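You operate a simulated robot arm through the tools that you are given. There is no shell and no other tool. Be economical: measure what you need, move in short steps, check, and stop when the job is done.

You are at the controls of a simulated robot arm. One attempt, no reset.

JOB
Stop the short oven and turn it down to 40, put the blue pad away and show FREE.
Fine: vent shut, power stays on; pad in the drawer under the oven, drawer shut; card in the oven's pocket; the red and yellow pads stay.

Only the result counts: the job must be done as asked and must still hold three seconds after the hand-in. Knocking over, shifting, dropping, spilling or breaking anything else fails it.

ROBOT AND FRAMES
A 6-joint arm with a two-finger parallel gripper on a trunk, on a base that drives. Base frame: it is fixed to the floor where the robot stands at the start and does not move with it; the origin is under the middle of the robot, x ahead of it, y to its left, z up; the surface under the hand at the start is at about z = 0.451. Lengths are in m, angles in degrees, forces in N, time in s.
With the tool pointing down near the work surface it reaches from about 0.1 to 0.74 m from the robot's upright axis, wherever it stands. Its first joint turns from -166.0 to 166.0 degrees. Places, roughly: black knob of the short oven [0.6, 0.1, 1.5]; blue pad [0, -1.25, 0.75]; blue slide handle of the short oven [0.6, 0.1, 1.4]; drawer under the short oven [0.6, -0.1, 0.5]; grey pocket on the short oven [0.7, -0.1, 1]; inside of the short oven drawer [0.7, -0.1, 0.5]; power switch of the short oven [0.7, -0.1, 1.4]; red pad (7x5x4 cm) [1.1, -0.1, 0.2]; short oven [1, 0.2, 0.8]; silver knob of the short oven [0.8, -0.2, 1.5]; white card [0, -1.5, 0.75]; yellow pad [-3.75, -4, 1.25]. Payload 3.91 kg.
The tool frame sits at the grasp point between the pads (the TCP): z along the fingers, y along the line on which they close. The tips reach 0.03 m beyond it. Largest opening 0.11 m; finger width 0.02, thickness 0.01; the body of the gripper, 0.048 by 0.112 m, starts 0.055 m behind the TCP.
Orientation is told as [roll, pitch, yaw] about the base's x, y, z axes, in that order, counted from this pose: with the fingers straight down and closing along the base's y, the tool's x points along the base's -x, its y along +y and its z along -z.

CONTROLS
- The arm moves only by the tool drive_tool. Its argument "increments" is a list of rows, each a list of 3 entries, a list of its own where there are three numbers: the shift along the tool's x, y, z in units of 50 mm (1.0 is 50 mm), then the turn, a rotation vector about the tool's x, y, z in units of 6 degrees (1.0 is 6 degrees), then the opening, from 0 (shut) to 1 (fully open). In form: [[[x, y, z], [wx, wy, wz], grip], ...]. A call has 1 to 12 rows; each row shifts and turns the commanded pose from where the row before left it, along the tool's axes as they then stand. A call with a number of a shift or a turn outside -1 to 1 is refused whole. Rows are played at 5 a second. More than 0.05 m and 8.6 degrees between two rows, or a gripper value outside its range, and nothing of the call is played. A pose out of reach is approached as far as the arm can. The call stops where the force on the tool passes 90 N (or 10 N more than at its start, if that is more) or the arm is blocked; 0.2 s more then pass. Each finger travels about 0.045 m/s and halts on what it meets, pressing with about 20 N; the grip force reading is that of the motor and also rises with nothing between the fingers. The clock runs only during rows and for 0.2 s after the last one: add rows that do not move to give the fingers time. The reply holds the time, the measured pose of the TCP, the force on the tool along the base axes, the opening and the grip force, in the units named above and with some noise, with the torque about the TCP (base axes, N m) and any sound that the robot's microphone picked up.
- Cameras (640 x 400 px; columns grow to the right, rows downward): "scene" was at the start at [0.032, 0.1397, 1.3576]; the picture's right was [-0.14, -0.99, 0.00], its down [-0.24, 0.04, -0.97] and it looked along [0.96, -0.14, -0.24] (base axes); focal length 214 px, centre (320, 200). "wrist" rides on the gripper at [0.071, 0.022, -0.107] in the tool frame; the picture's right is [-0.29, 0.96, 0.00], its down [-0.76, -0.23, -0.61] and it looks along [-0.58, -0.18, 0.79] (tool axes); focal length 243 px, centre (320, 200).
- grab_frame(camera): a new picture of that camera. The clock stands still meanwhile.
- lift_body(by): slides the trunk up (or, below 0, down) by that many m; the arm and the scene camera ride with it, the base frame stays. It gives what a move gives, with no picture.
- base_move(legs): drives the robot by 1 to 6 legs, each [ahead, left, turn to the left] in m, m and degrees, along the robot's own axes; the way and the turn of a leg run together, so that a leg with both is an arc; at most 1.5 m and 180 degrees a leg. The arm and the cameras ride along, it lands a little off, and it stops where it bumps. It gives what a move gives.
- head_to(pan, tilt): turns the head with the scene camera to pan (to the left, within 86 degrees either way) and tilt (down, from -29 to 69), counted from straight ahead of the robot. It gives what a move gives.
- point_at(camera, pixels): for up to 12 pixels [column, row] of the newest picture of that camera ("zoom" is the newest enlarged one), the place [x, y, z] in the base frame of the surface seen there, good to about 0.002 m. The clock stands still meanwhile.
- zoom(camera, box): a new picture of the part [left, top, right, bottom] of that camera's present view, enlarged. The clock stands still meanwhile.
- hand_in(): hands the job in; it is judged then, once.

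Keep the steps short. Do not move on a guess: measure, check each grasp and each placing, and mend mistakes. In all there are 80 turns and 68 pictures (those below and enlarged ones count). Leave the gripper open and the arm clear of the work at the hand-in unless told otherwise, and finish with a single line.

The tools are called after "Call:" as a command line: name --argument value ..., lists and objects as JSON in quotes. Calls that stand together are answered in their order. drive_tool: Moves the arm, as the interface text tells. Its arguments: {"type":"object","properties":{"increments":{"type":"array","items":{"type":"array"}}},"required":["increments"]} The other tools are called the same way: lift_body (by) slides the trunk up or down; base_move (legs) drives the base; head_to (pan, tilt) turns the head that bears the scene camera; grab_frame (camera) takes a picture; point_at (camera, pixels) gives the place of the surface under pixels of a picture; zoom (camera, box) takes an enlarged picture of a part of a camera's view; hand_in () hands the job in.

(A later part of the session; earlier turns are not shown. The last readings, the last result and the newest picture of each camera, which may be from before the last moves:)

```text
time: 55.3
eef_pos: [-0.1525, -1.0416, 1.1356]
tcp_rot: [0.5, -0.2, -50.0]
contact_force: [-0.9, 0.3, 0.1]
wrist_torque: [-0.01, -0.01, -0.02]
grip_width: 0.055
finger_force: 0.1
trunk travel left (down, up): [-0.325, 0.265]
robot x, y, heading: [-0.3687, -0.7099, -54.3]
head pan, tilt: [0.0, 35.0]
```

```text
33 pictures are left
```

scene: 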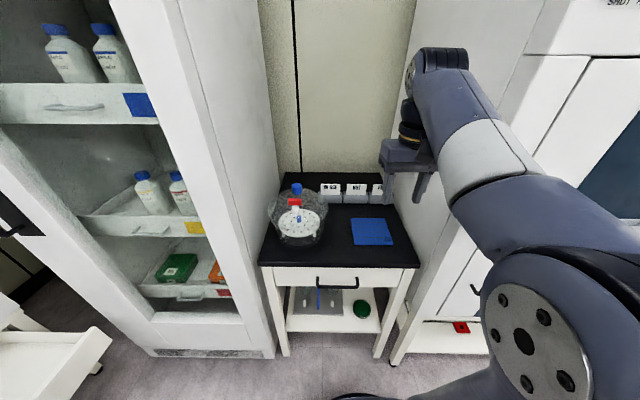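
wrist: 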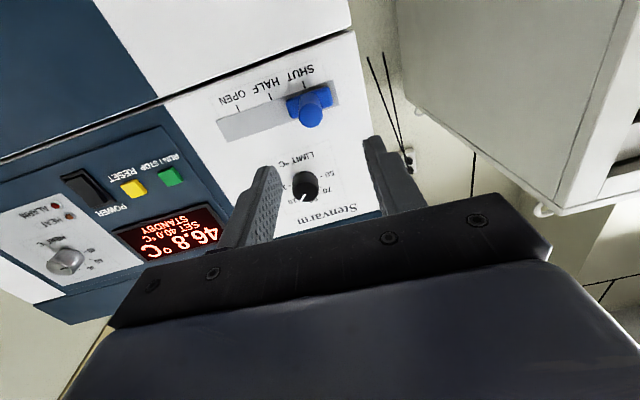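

I'll check where my elbow is relative to the tall oven, and the cabinet's corner, the pad and the cards.

Call:
point_at --camera "scene" --pixels '[[460, 60], [540, 180], [590, 130], [500, 200], [275, 335], [395, 355], [440, 280], [355, 222], [390, 220], [394, 243], [356, 244], [500, 60]]'

Call:
zoom --camera "scene" --box '[310, 165, 410, 255]'

Call:
point_at --camera "zoom" --pixels '[[250, 255], [445, 250], [485, 345], [285, 350], [360, 300], [402, 130], [430, 155], [400, 165], [440, 190], [390, 200]]'

```text
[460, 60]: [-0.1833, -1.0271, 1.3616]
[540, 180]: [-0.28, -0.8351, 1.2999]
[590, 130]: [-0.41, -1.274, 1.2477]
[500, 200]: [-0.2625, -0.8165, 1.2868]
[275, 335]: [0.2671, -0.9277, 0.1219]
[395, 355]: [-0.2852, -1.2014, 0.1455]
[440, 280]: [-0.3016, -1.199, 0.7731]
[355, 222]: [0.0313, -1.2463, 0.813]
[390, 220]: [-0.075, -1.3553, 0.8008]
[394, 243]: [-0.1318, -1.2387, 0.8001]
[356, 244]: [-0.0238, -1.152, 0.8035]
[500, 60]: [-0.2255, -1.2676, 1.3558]
```

```text
4.44 times, centred on (360, 210) of scene
```

zoom: 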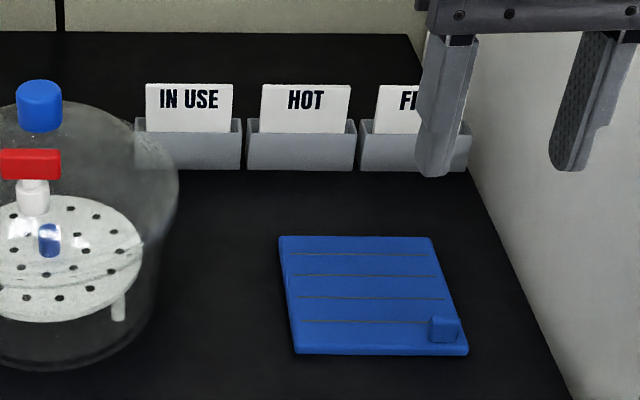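

```text
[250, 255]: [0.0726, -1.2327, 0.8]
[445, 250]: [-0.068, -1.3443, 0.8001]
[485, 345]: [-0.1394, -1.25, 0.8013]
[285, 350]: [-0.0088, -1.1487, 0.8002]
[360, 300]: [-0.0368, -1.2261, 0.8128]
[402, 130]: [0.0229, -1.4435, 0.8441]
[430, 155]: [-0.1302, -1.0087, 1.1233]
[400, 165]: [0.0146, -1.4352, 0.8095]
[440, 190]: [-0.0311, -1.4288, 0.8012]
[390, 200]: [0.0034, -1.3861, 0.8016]
```

Elbow clear; oven front at e≈0.825 in depth, table front at 0.857. The pad is about 0.14 m square, too wide for the gripper, so I'll use its tab at the near right corner. I'll advance 0.14 m and straighten the heading.

Call:
base_move --legs '[[0.14, 0, -1.6]]'

Call:
grab_frame --camera "wrist"

Call:
zoom --camera "scene" --box '[310, 205, 410, 290]'

```text
time: 56.6
eef_pos: [-0.0842, -1.161, 1.1352]
tcp_rot: [0.4, 0.0, -51.9]
contact_force: [-1.2, 0.6, -0.4]
wrist_torque: [-0.03, 0.0, 0.05]
grip_width: 0.0551
finger_force: 0.1
trunk travel left (down, up): [-0.325, 0.265]
robot x, y, heading: [-0.2919, -0.8199, -56.2]
head pan, tilt: [0.0, 35.0]
```

```text
31 pictures are left
```

wrist: 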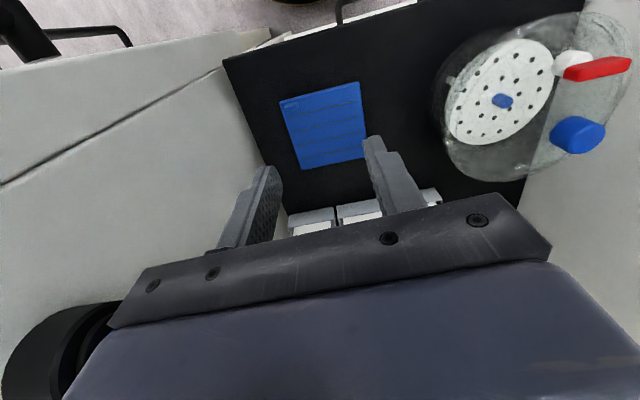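

```text
4.71 times, centred on (360, 248) of scene
```

zoom: 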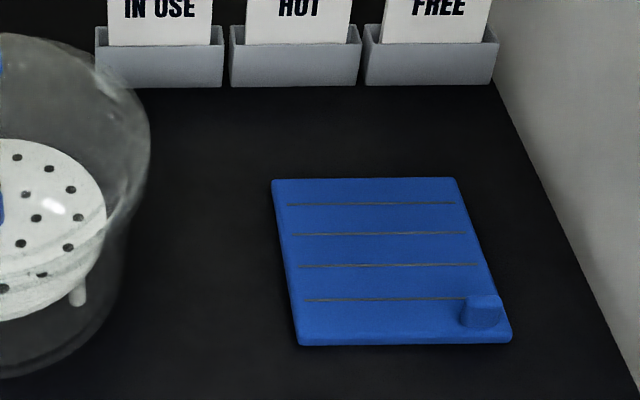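

Call:
point_at --camera "zoom" --pixels '[[482, 302], [468, 300], [500, 302], [480, 318], [475, 297], [492, 297], [452, 185], [282, 185], [302, 338], [500, 338], [440, 330]]'

Call:
zoom --camera "wrist" --box '[265, 75, 385, 175]'

Call:
point_at --camera "zoom" --pixels '[[150, 160], [130, 158], [105, 145], [170, 150], [140, 140]]'

```text
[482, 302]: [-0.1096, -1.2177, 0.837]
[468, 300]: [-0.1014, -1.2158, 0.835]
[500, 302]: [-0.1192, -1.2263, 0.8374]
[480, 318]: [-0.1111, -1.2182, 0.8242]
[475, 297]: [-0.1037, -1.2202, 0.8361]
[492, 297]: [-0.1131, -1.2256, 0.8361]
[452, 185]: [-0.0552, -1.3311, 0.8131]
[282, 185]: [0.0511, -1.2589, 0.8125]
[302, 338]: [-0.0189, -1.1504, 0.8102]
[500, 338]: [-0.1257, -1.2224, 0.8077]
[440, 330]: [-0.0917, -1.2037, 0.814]
```

```text
4.00 times, centred on (325, 125) of wrist
```

zoom: 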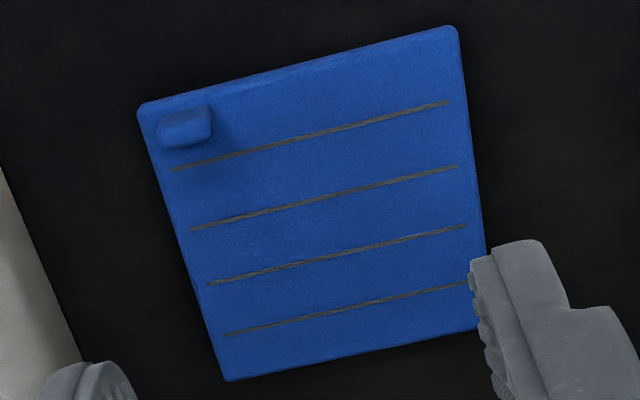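

```text
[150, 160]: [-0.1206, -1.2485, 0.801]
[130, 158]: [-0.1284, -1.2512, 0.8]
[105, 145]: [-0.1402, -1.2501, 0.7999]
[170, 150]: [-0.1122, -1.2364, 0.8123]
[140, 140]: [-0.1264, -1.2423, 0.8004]
```

The tab is at (-0.110,-1.2205), top z 0.837, about 10 mm thick in depth and 21 mm wide. So the fingers should close along the depth direction. I'll turn the hand by 94° up here, camera to the left.

Call:
drive_tool --increments '[[[0, 0, 0], [0, 0, 1], 0.5], [[0, 0, 0], [0, 0, 1], 0.5], [[0, 0, 0], [0, 0, 1], 0.5], [[0, 0, 0], [0, 0, 1], 0.5], [[0, 0, 0], [0, 0, 1], 0.5], [[0, 0, 0], [0, 0, 1], 0.5], [[0, 0, 0], [0, 0, 1], 0.5], [[0, 0, 0], [0, 0, 1], 0.5], [[0, 0, 0], [0, 0, 1], 0.5], [[0, 0, 0], [0, 0, 1], 0.5], [[0, 0, 0], [0, 0, 1], 0.5], [[0, 0, 0], [0, 0, 1], 0.5]]'

Call:
drive_tool --increments '[[[0, 0, 0], [0, 0, 1], 0.5], [[0, 0, 0], [0, 0, 1], 0.5], [[0, 0, 0], [0, 0, 1], 0.5], [[0, 0, 0], [0, 0, 0.7], 0.5], [[0, 0, 0], [0, 0, 0], 0.5]]'

```text
time: 59.2
eef_pos: [-0.0854, -1.16, 1.1352]
tcp_rot: [0.3, 0.5, -124.0]
contact_force: [0.4, 0.2, -0.4]
wrist_torque: [0.0, 0.02, 0.01]
grip_width: 0.0552
finger_force: 0.0
trunk travel left (down, up): [-0.325, 0.265]
robot x, y, heading: [-0.2899, -0.8178, -56.0]
head pan, tilt: [0.0, 35.0]
```

```text
time: 60.5
eef_pos: [-0.0851, -1.1614, 1.135]
tcp_rot: [0.1, 0.5, -146.2]
contact_force: [0.1, -0.6, -1.1]
wrist_torque: [0.01, 0.03, -0.01]
grip_width: 0.0549
finger_force: 0.1
trunk travel left (down, up): [-0.325, 0.265]
robot x, y, heading: [-0.2885, -0.8216, -56.2]
head pan, tilt: [0.0, 35.0]
```

Now move over the tab (35 mm deeper, 54 mm right) and descend to 40 mm above grasp height.

Call:
drive_tool --increments '[[[-0.535, 0.35, 0], [0, 0, 0], 0.5], [[-0.535, 0.35, 0], [0, 0, 0], 0.5], [[0, 0, 0.95], [0, 0, 0], 0.5], [[0, 0, 0.95], [0, 0, 0], 0.5], [[0, 0, 0.95], [0, 0, 0], 0.5], [[0, 0, 0.95], [0, 0, 0], 0.5], [[0, 0, 0.95], [0, 0, 0], 0.5], [[0, 0, 0], [0, 0, 0], 0.5]]'

Call:
grab_frame --camera "wrist"

Call:
zoom --camera "scene" --box '[310, 205, 410, 290]'

```text
time: 62.2
eef_pos: [-0.1074, -1.2182, 0.8971]
tcp_rot: [0.1, 0.4, -146.0]
contact_force: [0.0, -0.5, -0.1]
wrist_torque: [-0.01, 0.01, 0.01]
grip_width: 0.0547
finger_force: 0.1
trunk travel left (down, up): [-0.325, 0.265]
robot x, y, heading: [-0.2904, -0.8229, -56.0]
head pan, tilt: [0.0, 35.0]
```

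```text
28 pictures are left
```

wrist: 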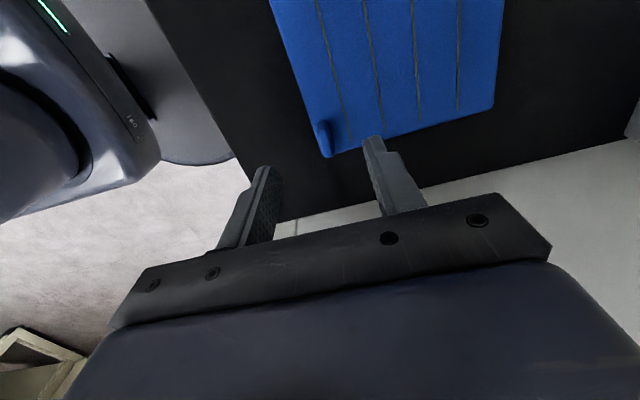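

```text
4.71 times, centred on (360, 248) of scene
```

zoom: 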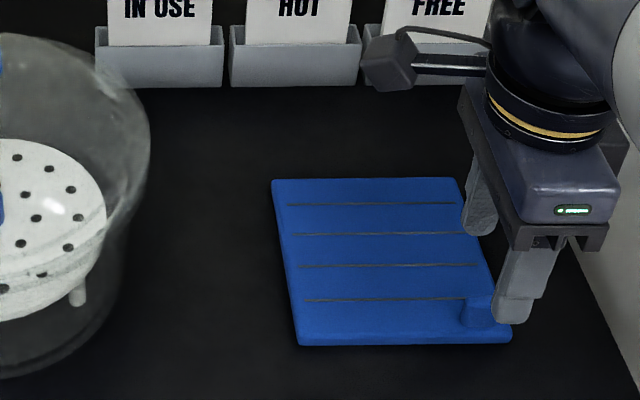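

Checking the tab's place from the wrist view around (325,130).

Call:
point_at --camera "wrist" --pixels '[[325, 126], [322, 138], [330, 150], [332, 155], [319, 128], [331, 135]]'

Call:
zoom --camera "wrist" --box '[290, 100, 370, 170]'

Call:
point_at --camera "zoom" --pixels '[[260, 190], [300, 180], [280, 260], [270, 170], [310, 300], [325, 180], [230, 200]]'

```text
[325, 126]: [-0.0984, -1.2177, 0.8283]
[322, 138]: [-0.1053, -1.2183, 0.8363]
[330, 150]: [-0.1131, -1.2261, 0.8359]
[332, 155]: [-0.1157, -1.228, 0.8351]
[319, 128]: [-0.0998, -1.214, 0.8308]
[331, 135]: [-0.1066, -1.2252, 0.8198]
```

```text
5.71 times, centred on (330, 135) of wrist
```

zoom: 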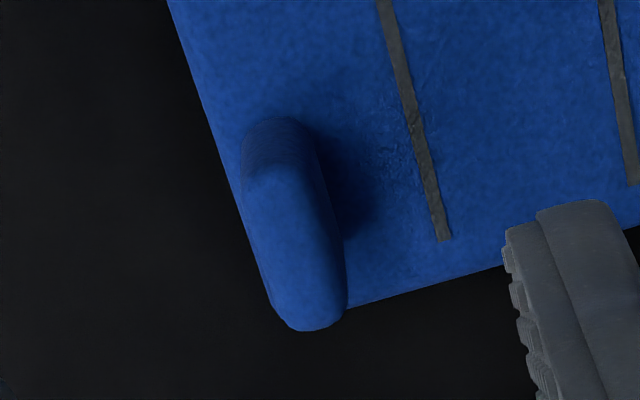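

```text
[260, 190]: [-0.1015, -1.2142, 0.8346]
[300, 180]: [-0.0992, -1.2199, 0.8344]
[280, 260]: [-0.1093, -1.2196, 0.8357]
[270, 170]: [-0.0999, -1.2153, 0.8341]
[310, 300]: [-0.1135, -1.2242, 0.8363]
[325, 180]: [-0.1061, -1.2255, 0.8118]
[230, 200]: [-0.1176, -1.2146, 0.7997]
```

The tab centre is within 3 mm of the tool axis. Descend 51 mm and close.

Call:
drive_tool --increments '[[[-0.06, 0.03, 0.5], [0, 0, 0], 0.5], [[0, 0, 0.52], [0, 0, 0], 0.5], [[0, 0, 0], [0, 0, 0], 0.2], [[0, 0, 0], [0, 0, 0], 0], [[0, 0, 0], [0, 0, 0], 0], [[0, 0, 0], [0, 0, 0], 0], [[0, 0, 0], [0, 0, 0], 0]]'

Call:
drive_tool --increments '[[[0, 0, -0.4], [0, 0, 0], 0], [[0, 0, -0.6], [0, 0, 0], 0], [[0, 0, -0.8], [0, 0, 0], 0], [[0, 0, 0], [0, 0, 0], 0]]'

Call:
zoom --camera "scene" --box '[300, 165, 420, 290]'

```text
time: 63.9
eef_pos: [-0.1096, -1.2211, 0.8455]
tcp_rot: [0.1, 0.5, -146.1]
contact_force: [-1.0, -0.5, -1.1]
wrist_torque: [0.01, 0.06, -0.02]
grip_width: 0.0093
finger_force: 19.9
trunk travel left (down, up): [-0.325, 0.265]
robot x, y, heading: [-0.2931, -0.8164, -56.3]
head pan, tilt: [0.0, 35.0]
```

```text
time: 64.8
eef_pos: [-0.1088, -1.2216, 0.9381]
tcp_rot: [0.1, 0.4, -146.1]
contact_force: [0.2, -0.3, -1.0]
wrist_torque: [0.01, 0.03, 0.01]
grip_width: 0.0094
finger_force: 20.4
trunk travel left (down, up): [-0.325, 0.265]
robot x, y, heading: [-0.2911, -0.818, -56.0]
head pan, tilt: [0.0, 35.0]
```

```text
3.20 times, centred on (360, 228) of scene
```

zoom: 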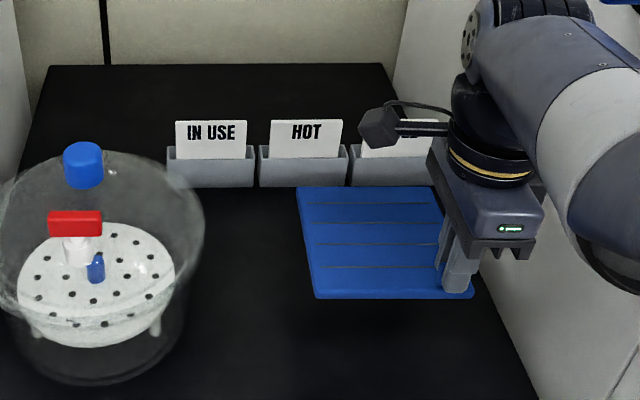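

The pad is firmly held and level. I'll raise it another 100 mm, then back off, turn left 90° and come round to the oven part way.

Call:
drive_tool --increments '[[[0, 0, -0.8], [0, 0, 0], 0], [[0, 0, -0.8], [0, 0, 0], 0], [[0, 0, -0.6], [0, 0, 0], 0], [[0, 0, 0], [0, 0, 0], 0]]'

Call:
base_move --legs '[[-0.36, 0, 0], [0, 0, 90], [0, -0.22, 0], [0.45, 0, 0]]'

Call:
head_to --pan -10 --tilt 45

Call:
grab_frame --camera "scene"

```text
time: 65.8
eef_pos: [-0.1095, -1.2219, 1.0479]
tcp_rot: [0.2, 0.4, -146.1]
contact_force: [-0.6, -0.2, -0.4]
wrist_torque: [-0.01, 0.03, -0.01]
grip_width: 0.0095
finger_force: 19.4
trunk travel left (down, up): [-0.325, 0.265]
robot x, y, heading: [-0.2908, -0.8215, -56.3]
head pan, tilt: [0.0, 35.0]
```

```text
time: 75.5
eef_pos: [0.3986, -0.2936, 1.0475]
tcp_rot: [0.1, 0.5, -57.3]
contact_force: [0.2, 0.0, -0.7]
wrist_torque: [-0.04, 0.02, 0.01]
grip_width: 0.0091
finger_force: 19.9
trunk travel left (down, up): [-0.325, 0.265]
robot x, y, heading: [-0.0101, -0.4685, 32.7]
head pan, tilt: [0.0, 35.0]
```

```text
time: 76.3
eef_pos: [0.3984, -0.2924, 1.0466]
tcp_rot: [0.1, 0.4, -57.2]
contact_force: [0.6, -0.5, -0.8]
wrist_torque: [-0.05, 0.03, 0.02]
grip_width: 0.0092
finger_force: 19.8
trunk travel left (down, up): [-0.325, 0.265]
robot x, y, heading: [-0.0091, -0.4656, 32.5]
head pan, tilt: [-10.0, 45.0]
```

```text
24 pictures are left
```

scene: 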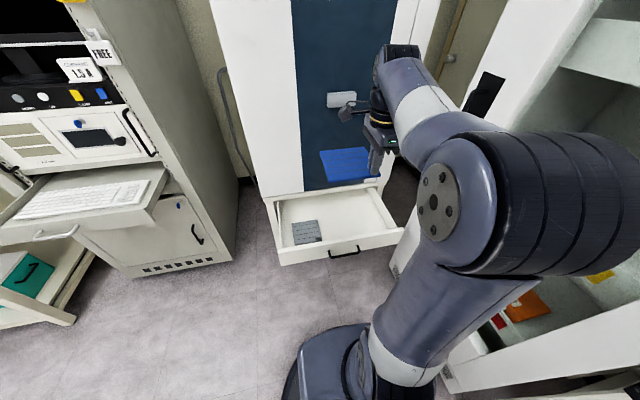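

Pad still held. I'm at depth -0.27 from the oven, heading 32.5. I'll move ahead 0.17 with 1.5° left, then work over the drawer.

Call:
base_move --legs '[[0.17, 0, 1.5]]'

Call:
drive_tool --increments '[[[-0.8, 0, 0.3], [0, 0, 0], 0], [[-0.8, 0, 0.3], [0, 0, 0], 0], [[-0.8, 0, 0.3], [0, 0, 0], 0], [[0, 0, 0.9], [0, 0, 0], 0], [[0, 0, 0.9], [0, 0, 0], 0], [[0, 0, 0], [0, 0, 0], 0]]'

Call:
lift_body --by -0.2

Call:
grab_frame --camera "scene"

```text
time: 77.7
eef_pos: [0.5366, -0.1904, 1.0477]
tcp_rot: [0.2, 0.5, -55.9]
contact_force: [0.0, -0.5, -0.9]
wrist_torque: [-0.03, 0.01, 0.0]
grip_width: 0.0094
finger_force: 19.2
trunk travel left (down, up): [-0.325, 0.265]
robot x, y, heading: [0.1369, -0.3716, 34.0]
head pan, tilt: [-10.0, 45.0]
```

```text
time: 79.1
eef_pos: [0.6039, -0.2896, 0.9117]
tcp_rot: [0.1, 0.5, -55.9]
contact_force: [0.3, -0.2, -0.4]
wrist_torque: [-0.04, 0.02, 0.04]
grip_width: 0.0094
finger_force: 19.9
trunk travel left (down, up): [-0.325, 0.265]
robot x, y, heading: [0.1373, -0.3707, 34.1]
head pan, tilt: [-10.0, 45.0]
```

```text
time: 81.3
eef_pos: [0.6033, -0.2883, 0.7123]
tcp_rot: [0.2, 0.5, -55.9]
contact_force: [0.0, 0.2, -0.4]
wrist_torque: [-0.04, -0.01, -0.02]
grip_width: 0.0092
finger_force: 20.1
trunk travel left (down, up): [-0.125, 0.465]
robot x, y, heading: [0.1358, -0.373, 34.1]
head pan, tilt: [-10.0, 45.0]
```

```text
23 pictures are left
```

scene: 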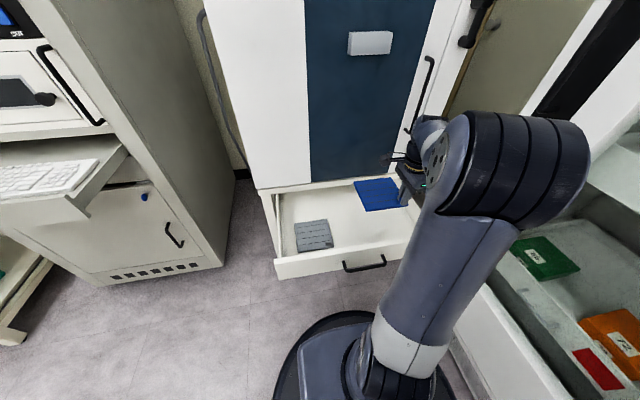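

The pad is over the drawer, right of the grey mat. I'll move 30 mm deeper so the hand body clears the drawer front, then lower toward TCP z≈0.50 (pad on the floor at 0.452).

Call:
drive_tool --increments '[[[0, 0.6, 0], [0, 0, 0], 0], [[0, 0, 0.9], [0, 0, 0], 0], [[0, 0, 0.9], [0, 0, 0], 0], [[0, 0, 0.9], [0, 0, 0], 0], [[0, 0, 0.9], [0, 0, 0], 0], [[0, 0, 0.3], [0, 0, 0], 0], [[0, 0, 0], [0, 0, 0], 0]]'

Call:
zoom --camera "scene" --box '[250, 150, 450, 290]'

```text
time: 82.9
eef_pos: [0.6269, -0.2694, 0.5168]
tcp_rot: [0.0, 0.5, -55.9]
contact_force: [-0.2, -0.3, -0.2]
wrist_torque: [-0.06, 0.03, 0.0]
grip_width: 0.0092
finger_force: 20.0
trunk travel left (down, up): [-0.125, 0.465]
robot x, y, heading: [0.1381, -0.3731, 34.0]
head pan, tilt: [-10.0, 45.0]
```

```text
2.86 times, centred on (350, 220) of scene
```

zoom: 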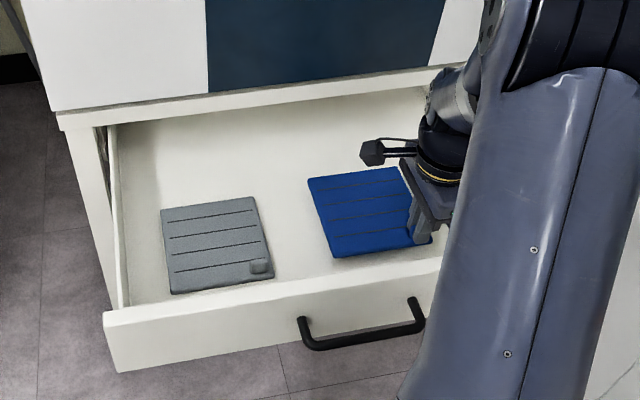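

Close to the floor. Lowering in small steps until it rests, then release and rise.

Call:
drive_tool --increments '[[[0, 0, 0.2], [0, 0, 0], 0], [[0, 0, 0.1], [0, 0, 0], 0], [[0, 0, 0.08], [0, 0, 0], 0], [[0, 0, 0], [0, 0, 0], 0]]'

```text
time: 83.9
eef_pos: [0.6278, -0.2702, 0.4987]
tcp_rot: [0.1, 0.5, -55.9]
contact_force: [-0.6, 0.3, -0.4]
wrist_torque: [-0.05, 0.02, -0.03]
grip_width: 0.0094
finger_force: 20.1
trunk travel left (down, up): [-0.125, 0.465]
robot x, y, heading: [0.1376, -0.3757, 34.1]
head pan, tilt: [-10.0, 45.0]
```

Call:
drive_tool --increments '[[[0, 0, 0.04], [0, 0, 0], 0], [[0, 0, 0], [0, 0, 0], 0], [[0, 0, 0], [0, 0, 0], 0.4], [[0, 0, 0], [0, 0, 0], 0.4], [[0, 0, 0], [0, 0, 0], 0.4], [[0, 0, -0.8], [0, 0, 0], 0.4], [[0, 0, -0.8], [0, 0, 0], 0.4], [[0, 0, -0.8], [0, 0, 0], 0.4], [[0, 0, -0.8], [0, 0, 0], 0.4], [[0, 0, 0], [0, 0, 0], 0.4]]'

Call:
zoom --camera "scene" --box '[250, 150, 450, 290]'

Call:
point_at --camera "zoom" --pixels '[[300, 330], [420, 310], [360, 340], [370, 260], [110, 330], [260, 270], [150, 320], [360, 200]]'

```text
time: 86.1
eef_pos: [0.6299, -0.2712, 0.6579]
tcp_rot: [0.1, 0.5, -55.8]
contact_force: [-0.2, -0.2, 0.2]
wrist_torque: [-0.02, 0.02, 0.02]
grip_width: 0.0441
finger_force: 0.0
trunk travel left (down, up): [-0.125, 0.465]
robot x, y, heading: [0.1381, -0.372, 33.8]
head pan, tilt: [-10.0, 45.0]
```

```text
2.86 times, centred on (350, 220) of scene
```

zoom: 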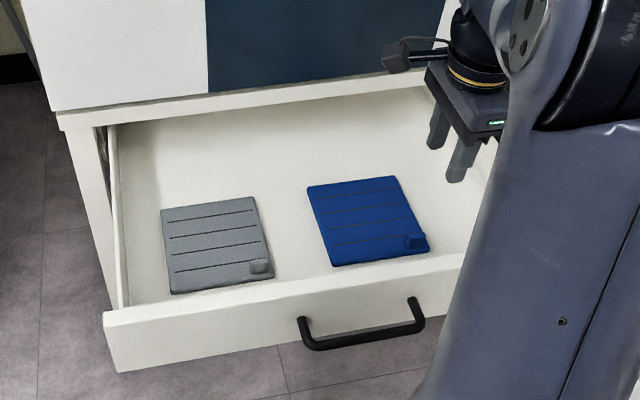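

```text
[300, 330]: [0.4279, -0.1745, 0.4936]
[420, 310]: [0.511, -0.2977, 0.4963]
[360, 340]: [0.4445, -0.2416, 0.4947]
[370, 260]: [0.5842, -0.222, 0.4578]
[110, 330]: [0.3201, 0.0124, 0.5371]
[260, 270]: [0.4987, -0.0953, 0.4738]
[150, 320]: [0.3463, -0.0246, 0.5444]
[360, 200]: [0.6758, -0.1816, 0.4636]
```

The blue pad lies flat in the drawer at (0.6,-0.2), released, and tab grip is clear. Now to shut the drawer: I'll turn the hand 90° so its narrow side faces the oven, fingers closed.

Call:
drive_tool --increments '[[[0, -0.5, 0], [0, 0, -1], 0], [[0, 0, 0], [0, 0, -1], 0], [[0, 0, 0], [0, 0, -1], 0], [[0, 0, 0], [0, 0, -1], 0], [[0, 0, 0], [0, 0, -1], 0], [[0, 0, 0], [0, 0, -1], 0], [[0, 0, 0], [0, 0, -1], 0], [[0, 0, 0], [0, 0, -1], 0], [[0, 0, 0], [0, 0, -1], 0], [[0, 0, 0], [0, 0, -1], 0], [[0, 0, 0], [0, 0, -1], 0], [[0, 0, 0], [0, 0, -1], 0]]'

Call:
drive_tool --increments '[[[0, 0, 0], [0, 0, -1], 0], [[0, 0, 0], [0, 0, -1], 0], [[0, 0, 0], [0, 0, -1], 0], [[0.7, 0.52, 0], [0, 0, 0], 0], [[0.7, 0.52, 0], [0, 0, 0], 0], [[0.7, 0.52, 0], [0, 0, 0], 0], [[0.7, 0.52, 0], [0, 0, 0], 0], [[0.7, 0.52, 0], [0, 0, 0], 0], [[0, 0, 0], [0, 0, 0], 0]]'

Call:
zoom --camera "scene" --box '[250, 150, 450, 290]'

```text
time: 88.7
eef_pos: [0.6077, -0.2852, 0.6567]
tcp_rot: [0.5, 0.1, 16.2]
contact_force: [-0.1, -0.3, -0.3]
wrist_torque: [-0.05, -0.02, 0.05]
grip_width: 0.0001
finger_force: 19.9
trunk travel left (down, up): [-0.125, 0.465]
robot x, y, heading: [0.1371, -0.3759, 34.0]
head pan, tilt: [-10.0, 45.0]
```

```text
time: 90.7
eef_pos: [0.3904, -0.2751, 0.6567]
tcp_rot: [0.6, 0.0, 34.0]
contact_force: [0.5, 0.5, -0.5]
wrist_torque: [-0.01, 0.0, 0.0]
grip_width: 0.0001
finger_force: 19.3
trunk travel left (down, up): [-0.125, 0.465]
robot x, y, heading: [0.1408, -0.3708, 34.2]
head pan, tilt: [-10.0, 45.0]
```

```text
2.86 times, centred on (350, 220) of scene
```

zoom: 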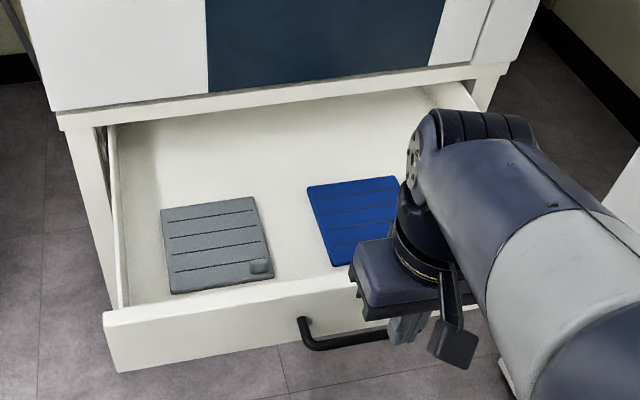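

Lined up in front of the handle's middle. Lower 155 mm, then push inward in steps.

Call:
drive_tool --increments '[[[0, 0, 0.8], [0, 0, 0], 0], [[0, 0, 0.8], [0, 0, 0], 0], [[0, 0, 0.8], [0, 0, 0], 0], [[0, 0, 0.68], [0, 0, 0], 0], [[-0.6, 0, 0], [0, 0, 0], 0], [[-0.4, 0, 0], [0, 0, 0], 0], [[-0.4, 0, 0], [0, 0, 0], 0], [[-0.4, 0, 0], [0, 0, 0], 0], [[-0.5, 0, 0], [0, 0, 0], 0], [[-0.5, 0, 0], [0, 0, 0], 0]]'

Call:
zoom --camera "scene" --box '[250, 150, 450, 290]'

```text
time: 92.9
eef_pos: [0.5057, -0.1951, 0.5045]
tcp_rot: [0.4, -0.2, 34.1]
contact_force: [0.1, 0.6, 0.3]
wrist_torque: [-0.01, 0.0, 0.04]
grip_width: 0.0001
finger_force: 20.5
trunk travel left (down, up): [-0.125, 0.465]
robot x, y, heading: [0.1342, -0.368, 33.8]
head pan, tilt: [-10.0, 45.0]
```

```text
2.86 times, centred on (350, 220) of scene
```

zoom: 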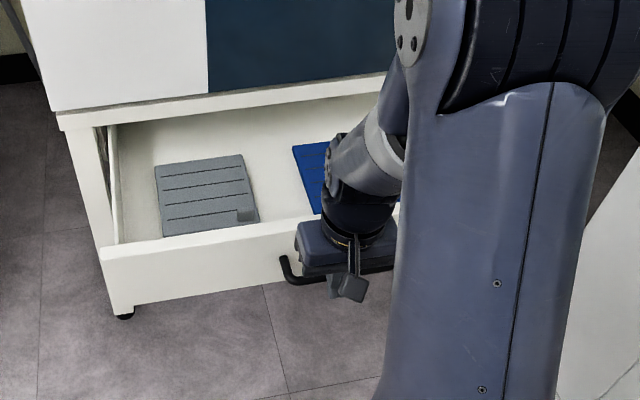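

The drawer glides in, with pads lying still. Pushing the remaining 0.2 m.

Call:
drive_tool --increments '[[[-0.5, 0, 0], [0, 0, 0], 0], [[-0.5, 0, 0], [0, 0, 0], 0], [[-0.5, 0, 0], [0, 0, 0], 0], [[-0.5, 0, 0], [0, 0, 0], 0], [[-0.5, 0, 0], [0, 0, 0], 0], [[-0.5, 0, 0], [0, 0, 0], 0], [[-0.4, 0, 0], [0, 0, 0], 0], [[-0.3, 0, 0], [0, 0, 0], 0], [[-0.2, 0, 0], [0, 0, 0], 0], [[0, 0, 0], [0, 0, 0], 0]]'

Call:
zoom --camera "scene" --box '[250, 130, 450, 270]'

Call:
point_at --camera "zoom" --pixels '[[130, 200], [130, 165], [90, 200], [260, 180], [100, 130]]'

```text
time: 95.1
eef_pos: [0.6668, -0.0876, 0.5043]
tcp_rot: [0.5, 0.0, 34.1]
contact_force: [-0.8, -1.1, 0.0]
wrist_torque: [0.02, 0.03, 0.01]
grip_width: 0.0
finger_force: 19.5
trunk travel left (down, up): [-0.125, 0.465]
robot x, y, heading: [0.1367, -0.3743, 34.0]
head pan, tilt: [-10.0, 45.0]
```

```text
2.86 times, centred on (350, 200) of scene
```

zoom: 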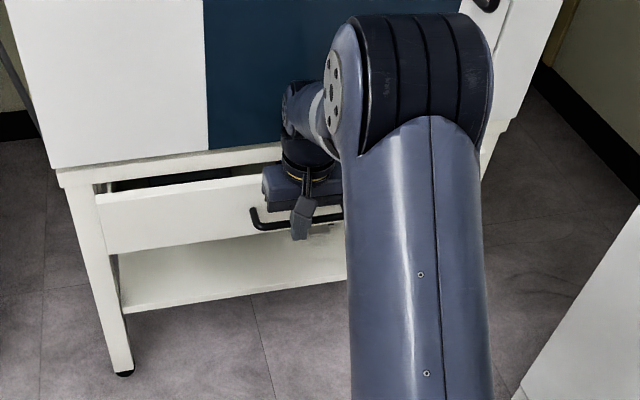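

```text
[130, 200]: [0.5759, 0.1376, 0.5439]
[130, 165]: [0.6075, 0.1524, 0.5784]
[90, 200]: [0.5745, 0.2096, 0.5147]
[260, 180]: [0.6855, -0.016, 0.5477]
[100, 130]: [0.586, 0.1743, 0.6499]
```

The drawer front is still ~35 mm proud (0.554 against the frame at 0.589). To keep the wrist off the oven door I'll back off slightly, tilt the fingers forward 24°, and push the rest.

Call:
drive_tool --increments '[[[0.4, 0, 0], [0, -1, 0], 0], [[0, 0, 0], [0, -1, 0], 0], [[0, 0, 0], [0, -1, 0], 0], [[0, 0, 0], [0, -1, 0], 0], [[-0.27, 0, 0.12], [0, 0, 0], 0], [[-0.27, 0, 0.12], [0, 0, 0], 0], [[-0.18, 0, 0.08], [0, 0, 0], 0], [[-0.18, 0, 0.08], [0, 0, 0], 0], [[-0.14, 0, 0.06], [0, 0, 0], 0], [[-0.09, 0, 0.04], [0, 0, 0], 0], [[-0.09, 0, 0.04], [0, 0, 0], 0], [[0, 0, 0], [0, 0, 0], 0]]'

Call:
zoom --camera "scene" --box '[250, 130, 450, 270]'

Call:
point_at --camera "zoom" --pixels '[[130, 200], [130, 165], [90, 200], [220, 200], [180, 210]]'

```text
time: 97.7
eef_pos: [0.6946, -0.0673, 0.4984]
tcp_rot: [1.0, -22.1, 33.6]
contact_force: [-57.7, -49.2, -4.1]
wrist_torque: [-0.89, 0.36, -0.21]
grip_width: 0.0
finger_force: 20.0
trunk travel left (down, up): [-0.125, 0.465]
robot x, y, heading: [0.1354, -0.3741, 34.0]
head pan, tilt: [-10.0, 45.0]
```

```text
2.86 times, centred on (350, 200) of scene
```

zoom: 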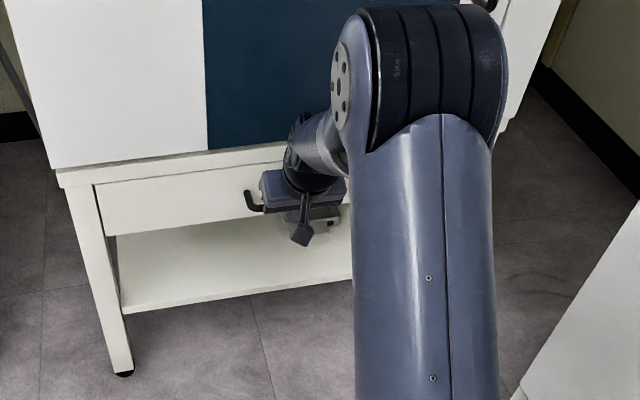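

```text
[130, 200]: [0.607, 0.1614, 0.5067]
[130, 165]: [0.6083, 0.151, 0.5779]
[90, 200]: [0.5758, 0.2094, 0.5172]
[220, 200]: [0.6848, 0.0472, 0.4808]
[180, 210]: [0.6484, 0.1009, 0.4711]
```

The drawer is shut against its stop (front at 0.593). I'll back away, level the tool, and raise the body.

Call:
drive_tool --increments '[[[0.27, 0, -0.12], [0, 0, 0], 0.3], [[0.8, 0, -0.36], [0, 0, 0], 0.3], [[0.8, 0, -0.36], [0, 0, 0], 0.3], [[0.8, 0, -0.36], [0, 1, 0], 0.3], [[0, 0, 0], [0, 1, 0], 0.3], [[0, 0, 0], [0, 1, 0], 0.3], [[0, 0, -0.9], [0, 1, 0], 0.3], [[0, 0, -0.9], [0, 0, 0], 0.3], [[0, 0, -0.9], [0, 0, 0], 0.3], [[0, 0, -0.9], [0, 0, 0], 0.3], [[0, 0, 0], [0, 0, 0], 0.3]]'

Call:
lift_body --by 0.4

Call:
head_to --pan -15 --tilt 55

Call:
grab_frame --camera "scene"

```text
time: 100.1
eef_pos: [0.5819, -0.1487, 0.6853]
tcp_rot: [0.5, -0.1, 34.0]
contact_force: [0.5, -0.4, -0.1]
wrist_torque: [0.02, -0.04, -0.02]
grip_width: 0.033
finger_force: 0.1
trunk travel left (down, up): [-0.125, 0.465]
robot x, y, heading: [0.1344, -0.3741, 34.1]
head pan, tilt: [-10.0, 45.0]
```

```text
time: 103.9
eef_pos: [0.5818, -0.1492, 1.0856]
tcp_rot: [0.5, -0.1, 34.1]
contact_force: [0.5, 0.5, -0.6]
wrist_torque: [0.05, -0.02, -0.02]
grip_width: 0.033
finger_force: 0.1
trunk travel left (down, up): [-0.525, 0.065]
robot x, y, heading: [0.1342, -0.3743, 33.9]
head pan, tilt: [-10.0, 45.0]
```

```text
time: 104.6
eef_pos: [0.5819, -0.1481, 1.0859]
tcp_rot: [0.5, -0.1, 34.2]
contact_force: [-0.5, 0.3, -0.4]
wrist_torque: [0.03, 0.01, 0.0]
grip_width: 0.0331
finger_force: 0.1
trunk travel left (down, up): [-0.525, 0.065]
robot x, y, heading: [0.1337, -0.3761, 34.2]
head pan, tilt: [-15.0, 55.0]
```

```text
16 pictures are left
```

scene: 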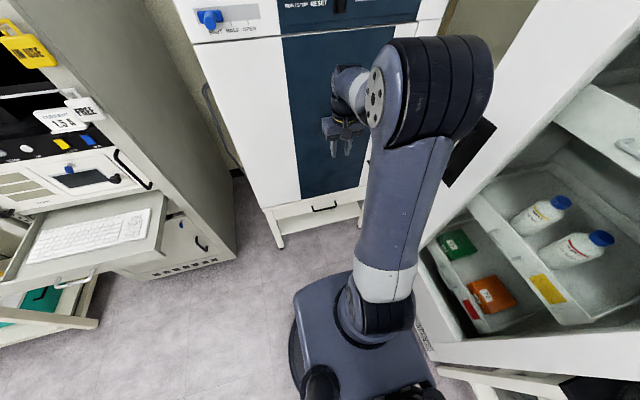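

Drawer is closed. The hand hides the pocket from the head, so I'll look with the wrist camera.

Call:
grab_frame --camera "wrist"

```text
15 pictures are left
```

wrist: 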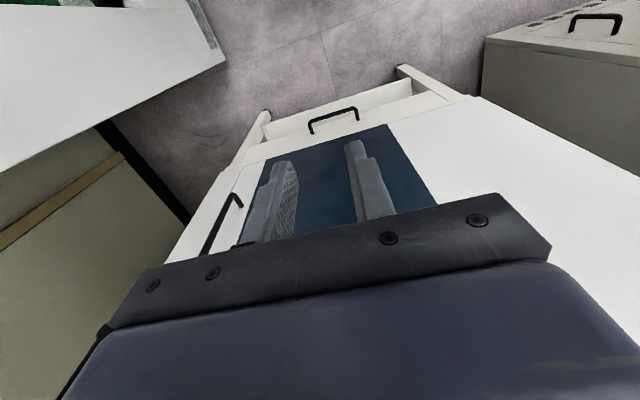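

I'll shift the hand 150 mm right to open the view to the pocket and look with the head.

Call:
drive_tool --increments '[[[0.5, -0.8, 0], [0, 0, 0], 0.5], [[0.5, -0.8, 0], [0, 0, 0], 0.5], [[0.5, -0.8, 0], [0, 0, 0], 0.5], [[0, -0.8, 0], [0, 0, 0], 0.5], [[0, 0, 0], [0, 0, 0], 0.5]]'

Call:
zoom --camera "scene" --box '[280, 60, 420, 150]'

```text
time: 105.8
eef_pos: [0.6067, -0.3251, 1.0825]
tcp_rot: [0.5, -0.1, 34.2]
contact_force: [0.7, 0.8, -0.9]
wrist_torque: [0.04, 0.02, -0.03]
grip_width: 0.0549
finger_force: 0.1
trunk travel left (down, up): [-0.525, 0.065]
robot x, y, heading: [0.1351, -0.3732, 33.8]
head pan, tilt: [-15.0, 55.0]
```

```text
4.44 times, centred on (350, 105) of scene
```

zoom: 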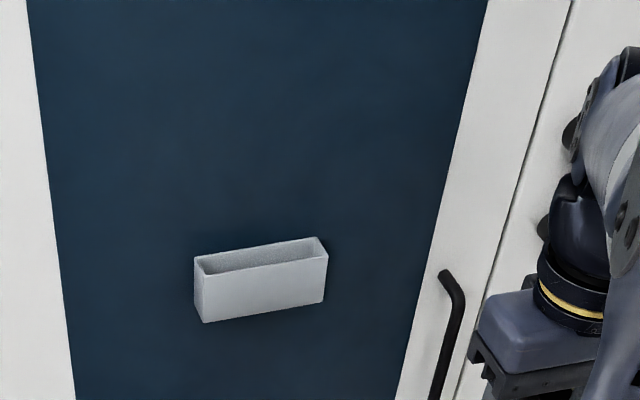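

Call:
point_at --camera "zoom" --pixels '[[203, 274], [326, 257], [198, 258], [316, 239], [204, 320], [325, 301], [265, 263], [260, 252], [270, 290], [260, 220]]'

```text
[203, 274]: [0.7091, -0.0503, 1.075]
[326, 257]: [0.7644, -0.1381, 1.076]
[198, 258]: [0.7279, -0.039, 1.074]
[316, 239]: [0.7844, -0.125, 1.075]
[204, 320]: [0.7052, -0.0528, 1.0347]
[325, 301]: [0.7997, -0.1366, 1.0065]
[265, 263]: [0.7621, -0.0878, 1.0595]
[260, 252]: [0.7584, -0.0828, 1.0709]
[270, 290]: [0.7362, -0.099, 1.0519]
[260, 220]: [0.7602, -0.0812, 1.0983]
```

The pocket's rim is at z 1.075, 104 mm wide outside and about 25 mm deep, centre near (0.745,-0.088). The card must go in with the hand tilted back a little. I'll bring the hand back to centre and drive to the card, turning well away from the cabinet.

Call:
drive_tool --increments '[[[0, 0.9, 0], [0, 0, 0], 0.9], [[0, 0.9, 0], [0, 0, 0], 0.9], [[0, 0.9, 0], [0, 0, 0], 0.9], [[0, 0.9, 0], [0, 0, 0], 1], [[0, 0, 0], [0, 0, 0], 1]]'

Call:
base_move --legs '[[-0.63, 0, 0], [0, 0.22, 0], [0, 0, -90], [0.3, 0, 0]]'

Call:
head_to --pan 0 --tilt 40

Call:
grab_frame --camera "scene"

```text
time: 107.0
eef_pos: [0.5074, -0.1734, 1.0863]
tcp_rot: [0.5, -0.1, 33.9]
contact_force: [-0.4, 0.7, -0.5]
wrist_torque: [-0.02, -0.02, 0.03]
grip_width: 0.1099
finger_force: 0.2
trunk travel left (down, up): [-0.525, 0.065]
robot x, y, heading: [0.1379, -0.3744, 34.2]
head pan, tilt: [-15.0, 55.0]
```

```text
time: 117.3
eef_pos: [-0.127, -1.1632, 1.0848]
tcp_rot: [0.5, 0.0, -55.0]
contact_force: [-0.4, -0.1, 0.5]
wrist_torque: [0.01, 0.0, 0.01]
grip_width: 0.1099
finger_force: 0.0
trunk travel left (down, up): [-0.525, 0.065]
robot x, y, heading: [-0.3332, -0.7949, -55.0]
head pan, tilt: [-15.0, 55.0]
```

```text
time: 118.1
eef_pos: [-0.1278, -1.16, 1.0865]
tcp_rot: [0.5, -0.1, -55.0]
contact_force: [-0.9, 0.1, -0.9]
wrist_torque: [0.05, 0.0, 0.05]
grip_width: 0.11
finger_force: 0.2
trunk travel left (down, up): [-0.525, 0.065]
robot x, y, heading: [-0.3339, -0.7961, -54.9]
head pan, tilt: [0.0, 40.0]
```

```text
13 pictures are left
```

scene: 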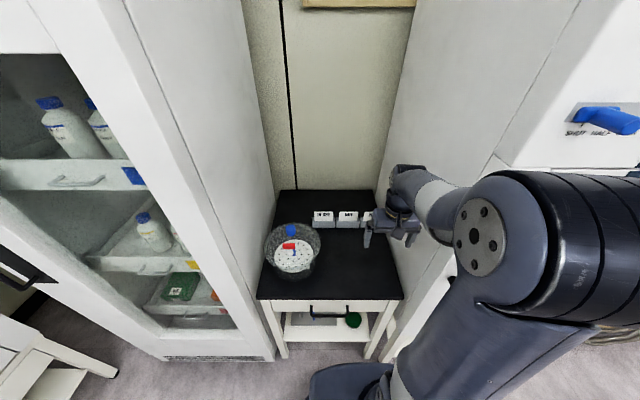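

The hand hides the FREE card. I'll draw it back 150 mm, drive 60 mm nearer with 1° right, and look from both cameras.

Call:
drive_tool --increments '[[[0.9, 0, 0], [0, 0, 0], 1], [[0.9, 0, 0], [0, 0, 0], 1], [[0.9, 0, 0], [0, 0, 0], 1], [[0.5, 0, 0], [0, 0, 0], 1], [[0, 0, 0], [0, 0, 0], 1]]'

Call:
base_move --legs '[[0.06, 0, -1.0]]'

Call:
zoom --camera "scene" --box '[300, 195, 420, 270]'

Call:
grab_frame --camera "wrist"

```text
time: 119.3
eef_pos: [-0.2188, -1.0301, 1.0848]
tcp_rot: [0.5, -0.2, -55.0]
contact_force: [-0.3, 0.5, 0.4]
wrist_torque: [-0.02, -0.02, 0.0]
grip_width: 0.1101
finger_force: 0.0
trunk travel left (down, up): [-0.525, 0.065]
robot x, y, heading: [-0.3292, -0.7981, -55.2]
head pan, tilt: [0.0, 40.0]
```

```text
time: 120.2
eef_pos: [-0.1888, -1.0839, 1.0845]
tcp_rot: [0.5, 0.0, -55.9]
contact_force: [-0.1, -0.6, -0.7]
wrist_torque: [-0.03, -0.04, 0.02]
grip_width: 0.1099
finger_force: 0.0
trunk travel left (down, up): [-0.525, 0.065]
robot x, y, heading: [-0.301, -0.8466, -56.0]
head pan, tilt: [0.0, 40.0]
```

```text
5.33 times, centred on (360, 232) of scene
```

zoom: 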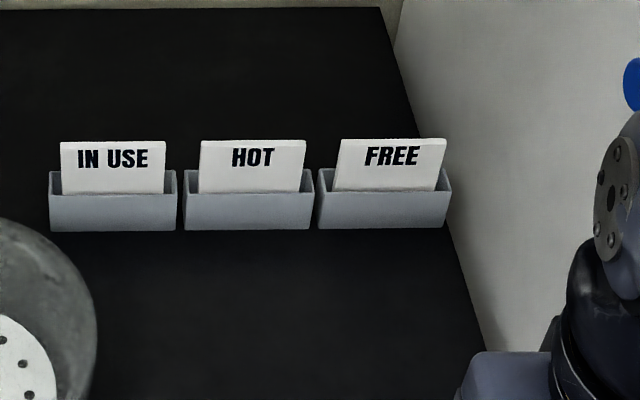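

```text
11 pictures are left
```

wrist: 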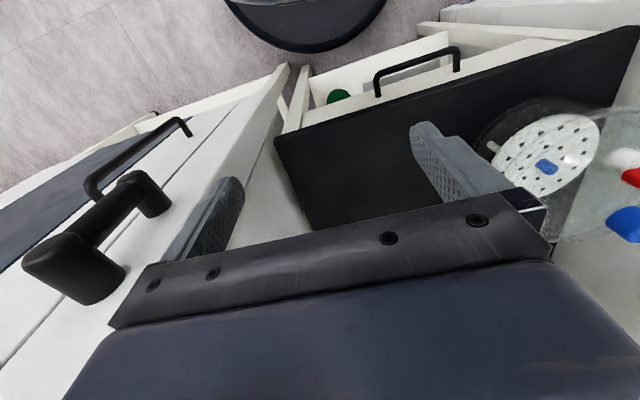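

Measuring the FREE card's corners, holder rim, HOT card's edge, and the wall.

Call:
point_at --camera "zoom" --pixels '[[345, 143], [443, 143], [336, 186], [434, 186], [390, 145], [302, 185], [303, 145], [322, 192], [446, 192], [330, 226], [436, 160], [440, 120]]'

```text
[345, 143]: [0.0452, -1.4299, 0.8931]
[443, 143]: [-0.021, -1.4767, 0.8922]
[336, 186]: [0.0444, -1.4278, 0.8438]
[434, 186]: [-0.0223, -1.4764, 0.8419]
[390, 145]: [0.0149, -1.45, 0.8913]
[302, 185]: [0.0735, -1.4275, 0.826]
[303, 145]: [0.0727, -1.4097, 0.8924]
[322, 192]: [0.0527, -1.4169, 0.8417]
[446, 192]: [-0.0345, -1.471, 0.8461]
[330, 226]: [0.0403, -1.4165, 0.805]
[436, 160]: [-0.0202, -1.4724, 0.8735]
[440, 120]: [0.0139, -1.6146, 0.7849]
```

The card spans 83 mm with a 31 mm gap to HOT and about 45 mm to the wall. I'll check how far my wrist sticks out to the right of the hand.

Call:
point_at --camera "zoom" --pixels '[[610, 190], [635, 130], [580, 300], [500, 380], [635, 280], [600, 240]]'

Call:
grab_frame --camera "scene"

Call:
point_at --camera "scene" --pixels '[[425, 260], [445, 240], [470, 230], [500, 230], [440, 225], [430, 210], [460, 270], [500, 190]]'

```text
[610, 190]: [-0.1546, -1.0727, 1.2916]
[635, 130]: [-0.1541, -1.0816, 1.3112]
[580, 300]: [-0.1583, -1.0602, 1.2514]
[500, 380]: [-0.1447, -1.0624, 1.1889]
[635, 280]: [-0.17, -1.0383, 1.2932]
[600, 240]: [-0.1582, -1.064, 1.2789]
```

```text
10 pictures are left
```

scene: 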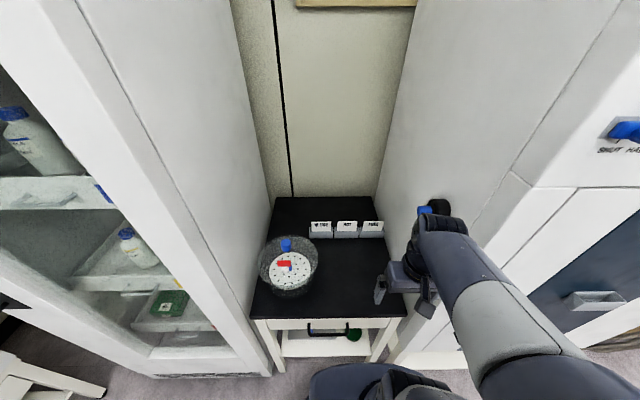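

```text
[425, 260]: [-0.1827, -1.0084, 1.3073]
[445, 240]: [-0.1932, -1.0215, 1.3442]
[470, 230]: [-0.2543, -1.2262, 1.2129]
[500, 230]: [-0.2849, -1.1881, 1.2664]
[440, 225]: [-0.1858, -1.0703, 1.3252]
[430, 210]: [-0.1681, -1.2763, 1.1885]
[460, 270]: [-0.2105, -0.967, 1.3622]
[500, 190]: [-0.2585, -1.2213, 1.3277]
```

There is a port knob on the tall oven's wall at (e 0.96, z 1.19), so the forearm should come in from the left. I'll move the base 120 mm left and 30 mm ahead, lower the trunk 0.2 m with the hand compensated upward.

Call:
drive_tool --increments '[[[0, 0, -0.9], [0, 0, 0], 1], [[0, 0, -0.9], [0, 0, 0], 1], [[0, 0, -0.9], [0, 0, 0], 1], [[0, 0, 0], [0, 0, 0], 1]]'

Call:
base_move --legs '[[0.03, 0.12, 0]]'

Call:
lift_body --by -0.2

```text
time: 121.2
eef_pos: [-0.1901, -1.0824, 1.2206]
tcp_rot: [0.4, 0.0, -56.0]
contact_force: [0.3, -0.4, -0.7]
wrist_torque: [-0.05, 0.0, 0.01]
grip_width: 0.1099
finger_force: 0.0
trunk travel left (down, up): [-0.525, 0.065]
robot x, y, heading: [-0.2977, -0.8439, -56.4]
head pan, tilt: [0.0, 40.0]
```

```text
time: 122.5
eef_pos: [-0.0737, -1.0399, 1.2198]
tcp_rot: [0.5, -0.1, -55.7]
contact_force: [0.3, 0.4, 0.6]
wrist_torque: [0.0, 0.01, -0.01]
grip_width: 0.1099
finger_force: 0.1
trunk travel left (down, up): [-0.525, 0.065]
robot x, y, heading: [-0.1787, -0.8024, -55.9]
head pan, tilt: [0.0, 40.0]
```

```text
time: 124.7
eef_pos: [-0.0731, -1.0394, 1.0207]
tcp_rot: [0.6, 0.0, -55.7]
contact_force: [-0.4, 0.0, 0.6]
wrist_torque: [0.04, 0.04, -0.02]
grip_width: 0.11
finger_force: 0.1
trunk travel left (down, up): [-0.325, 0.265]
robot x, y, heading: [-0.1834, -0.8003, -55.8]
head pan, tilt: [0.0, 40.0]
```

Now forward 391 mm with some right drift, staying at z≈1.02 (above the cards' 0.893 tops).

Call:
drive_tool --increments '[[[-0.87, -0.2, 0], [0, 0, 0], 1], [[-0.87, -0.2, 0], [0, 0, 0], 1], [[-0.87, -0.2, 0], [0, 0, 0], 1], [[-0.87, -0.2, 0], [0, 0, 0], 1], [[-0.87, -0.2, 0], [0, 0, 0], 1], [[-0.87, -0.2, 0], [0, 0, 0], 1], [[-0.87, -0.2, 0], [0, 0, 0], 1], [[-0.87, -0.2, 0], [0, 0, 0], 1], [[-0.86, -0.7, 0], [0, 0, 0], 1], [[0, -0.7, 0.3], [0, 0, 0], 1], [[0, 0, 0], [0, 0, 0], 1]]'

Call:
zoom --camera "scene" --box '[300, 130, 480, 270]'

```text
refused: row 9 steps farther than a row can; nothing moved
```

```text
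2.86 times, centred on (390, 200) of scene
```

zoom: 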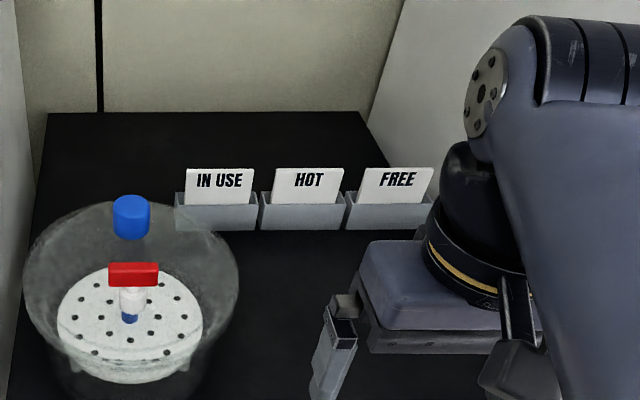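

One row was over the limit; resending with smaller rows.

Call:
drive_tool --increments '[[[-0.87, -0.2, 0], [0, 0, 0], 1], [[-0.87, -0.2, 0], [0, 0, 0], 1], [[-0.87, -0.2, 0], [0, 0, 0], 1], [[-0.87, -0.2, 0], [0, 0, 0], 1], [[-0.87, -0.2, 0], [0, 0, 0], 1], [[-0.87, -0.2, 0], [0, 0, 0], 1], [[-0.87, -0.2, 0], [0, 0, 0], 1], [[-0.87, -0.2, 0], [0, 0, 0], 1], [[-0.86, -0.2, 0], [0, 0, 0], 1], [[0, -0.7, 0.3], [0, 0, 0], 1], [[0, -0.7, 0], [0, 0, 0], 1], [[0, 0, 0], [0, 0, 0], 1]]'

Call:
zoom --camera "scene" --box '[300, 130, 480, 270]'

```text
time: 127.3
eef_pos: [0.0142, -1.4555, 0.9946]
tcp_rot: [0.4, -0.7, -55.8]
contact_force: [-0.1, 0.1, -0.3]
wrist_torque: [0.02, -0.04, 0.0]
grip_width: 0.11
finger_force: 0.0
out of reach, approached as far as the arm can: row 11
trunk travel left (down, up): [-0.325, 0.265]
robot x, y, heading: [-0.1801, -0.8003, -55.7]
head pan, tilt: [0.0, 40.0]
```

```text
2.86 times, centred on (390, 200) of scene
```

zoom: 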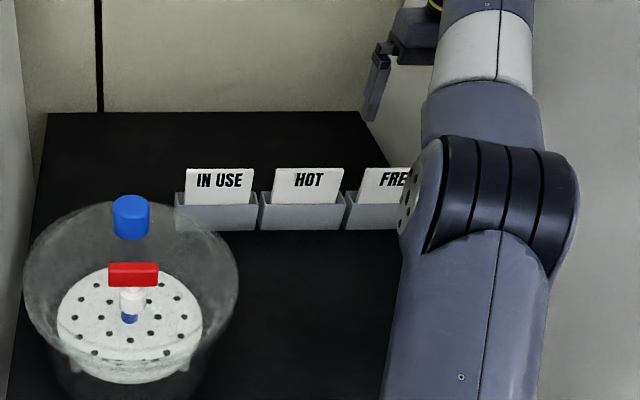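

Hand is over the card but at the edge of reach. I'll bring the base 25 mm closer and take the hand back the same amount.

Call:
base_move --legs '[[0.025, 0, 0]]'

Call:
drive_tool --increments '[[[0.5, 0, 0], [0, 0.1, 0], 1], [[0, 0, 0], [0, 0, 0], 1]]'

```text
time: 128.1
eef_pos: [0.0284, -1.4761, 0.9955]
tcp_rot: [0.4, -0.6, -55.7]
contact_force: [-0.3, -0.1, -0.7]
wrist_torque: [-0.03, 0.02, -0.02]
grip_width: 0.1105
finger_force: 0.1
trunk travel left (down, up): [-0.325, 0.265]
robot x, y, heading: [-0.1702, -0.8237, -55.8]
head pan, tilt: [0.0, 40.0]
```

```text
time: 128.7
eef_pos: [0.0144, -1.4537, 0.9946]
tcp_rot: [0.3, -0.1, -55.9]
contact_force: [0.6, 0.4, 0.1]
wrist_torque: [0.01, 0.01, 0.02]
grip_width: 0.11
finger_force: 0.1
trunk travel left (down, up): [-0.325, 0.265]
robot x, y, heading: [-0.1687, -0.8226, -55.9]
head pan, tilt: [0.0, 40.0]
```

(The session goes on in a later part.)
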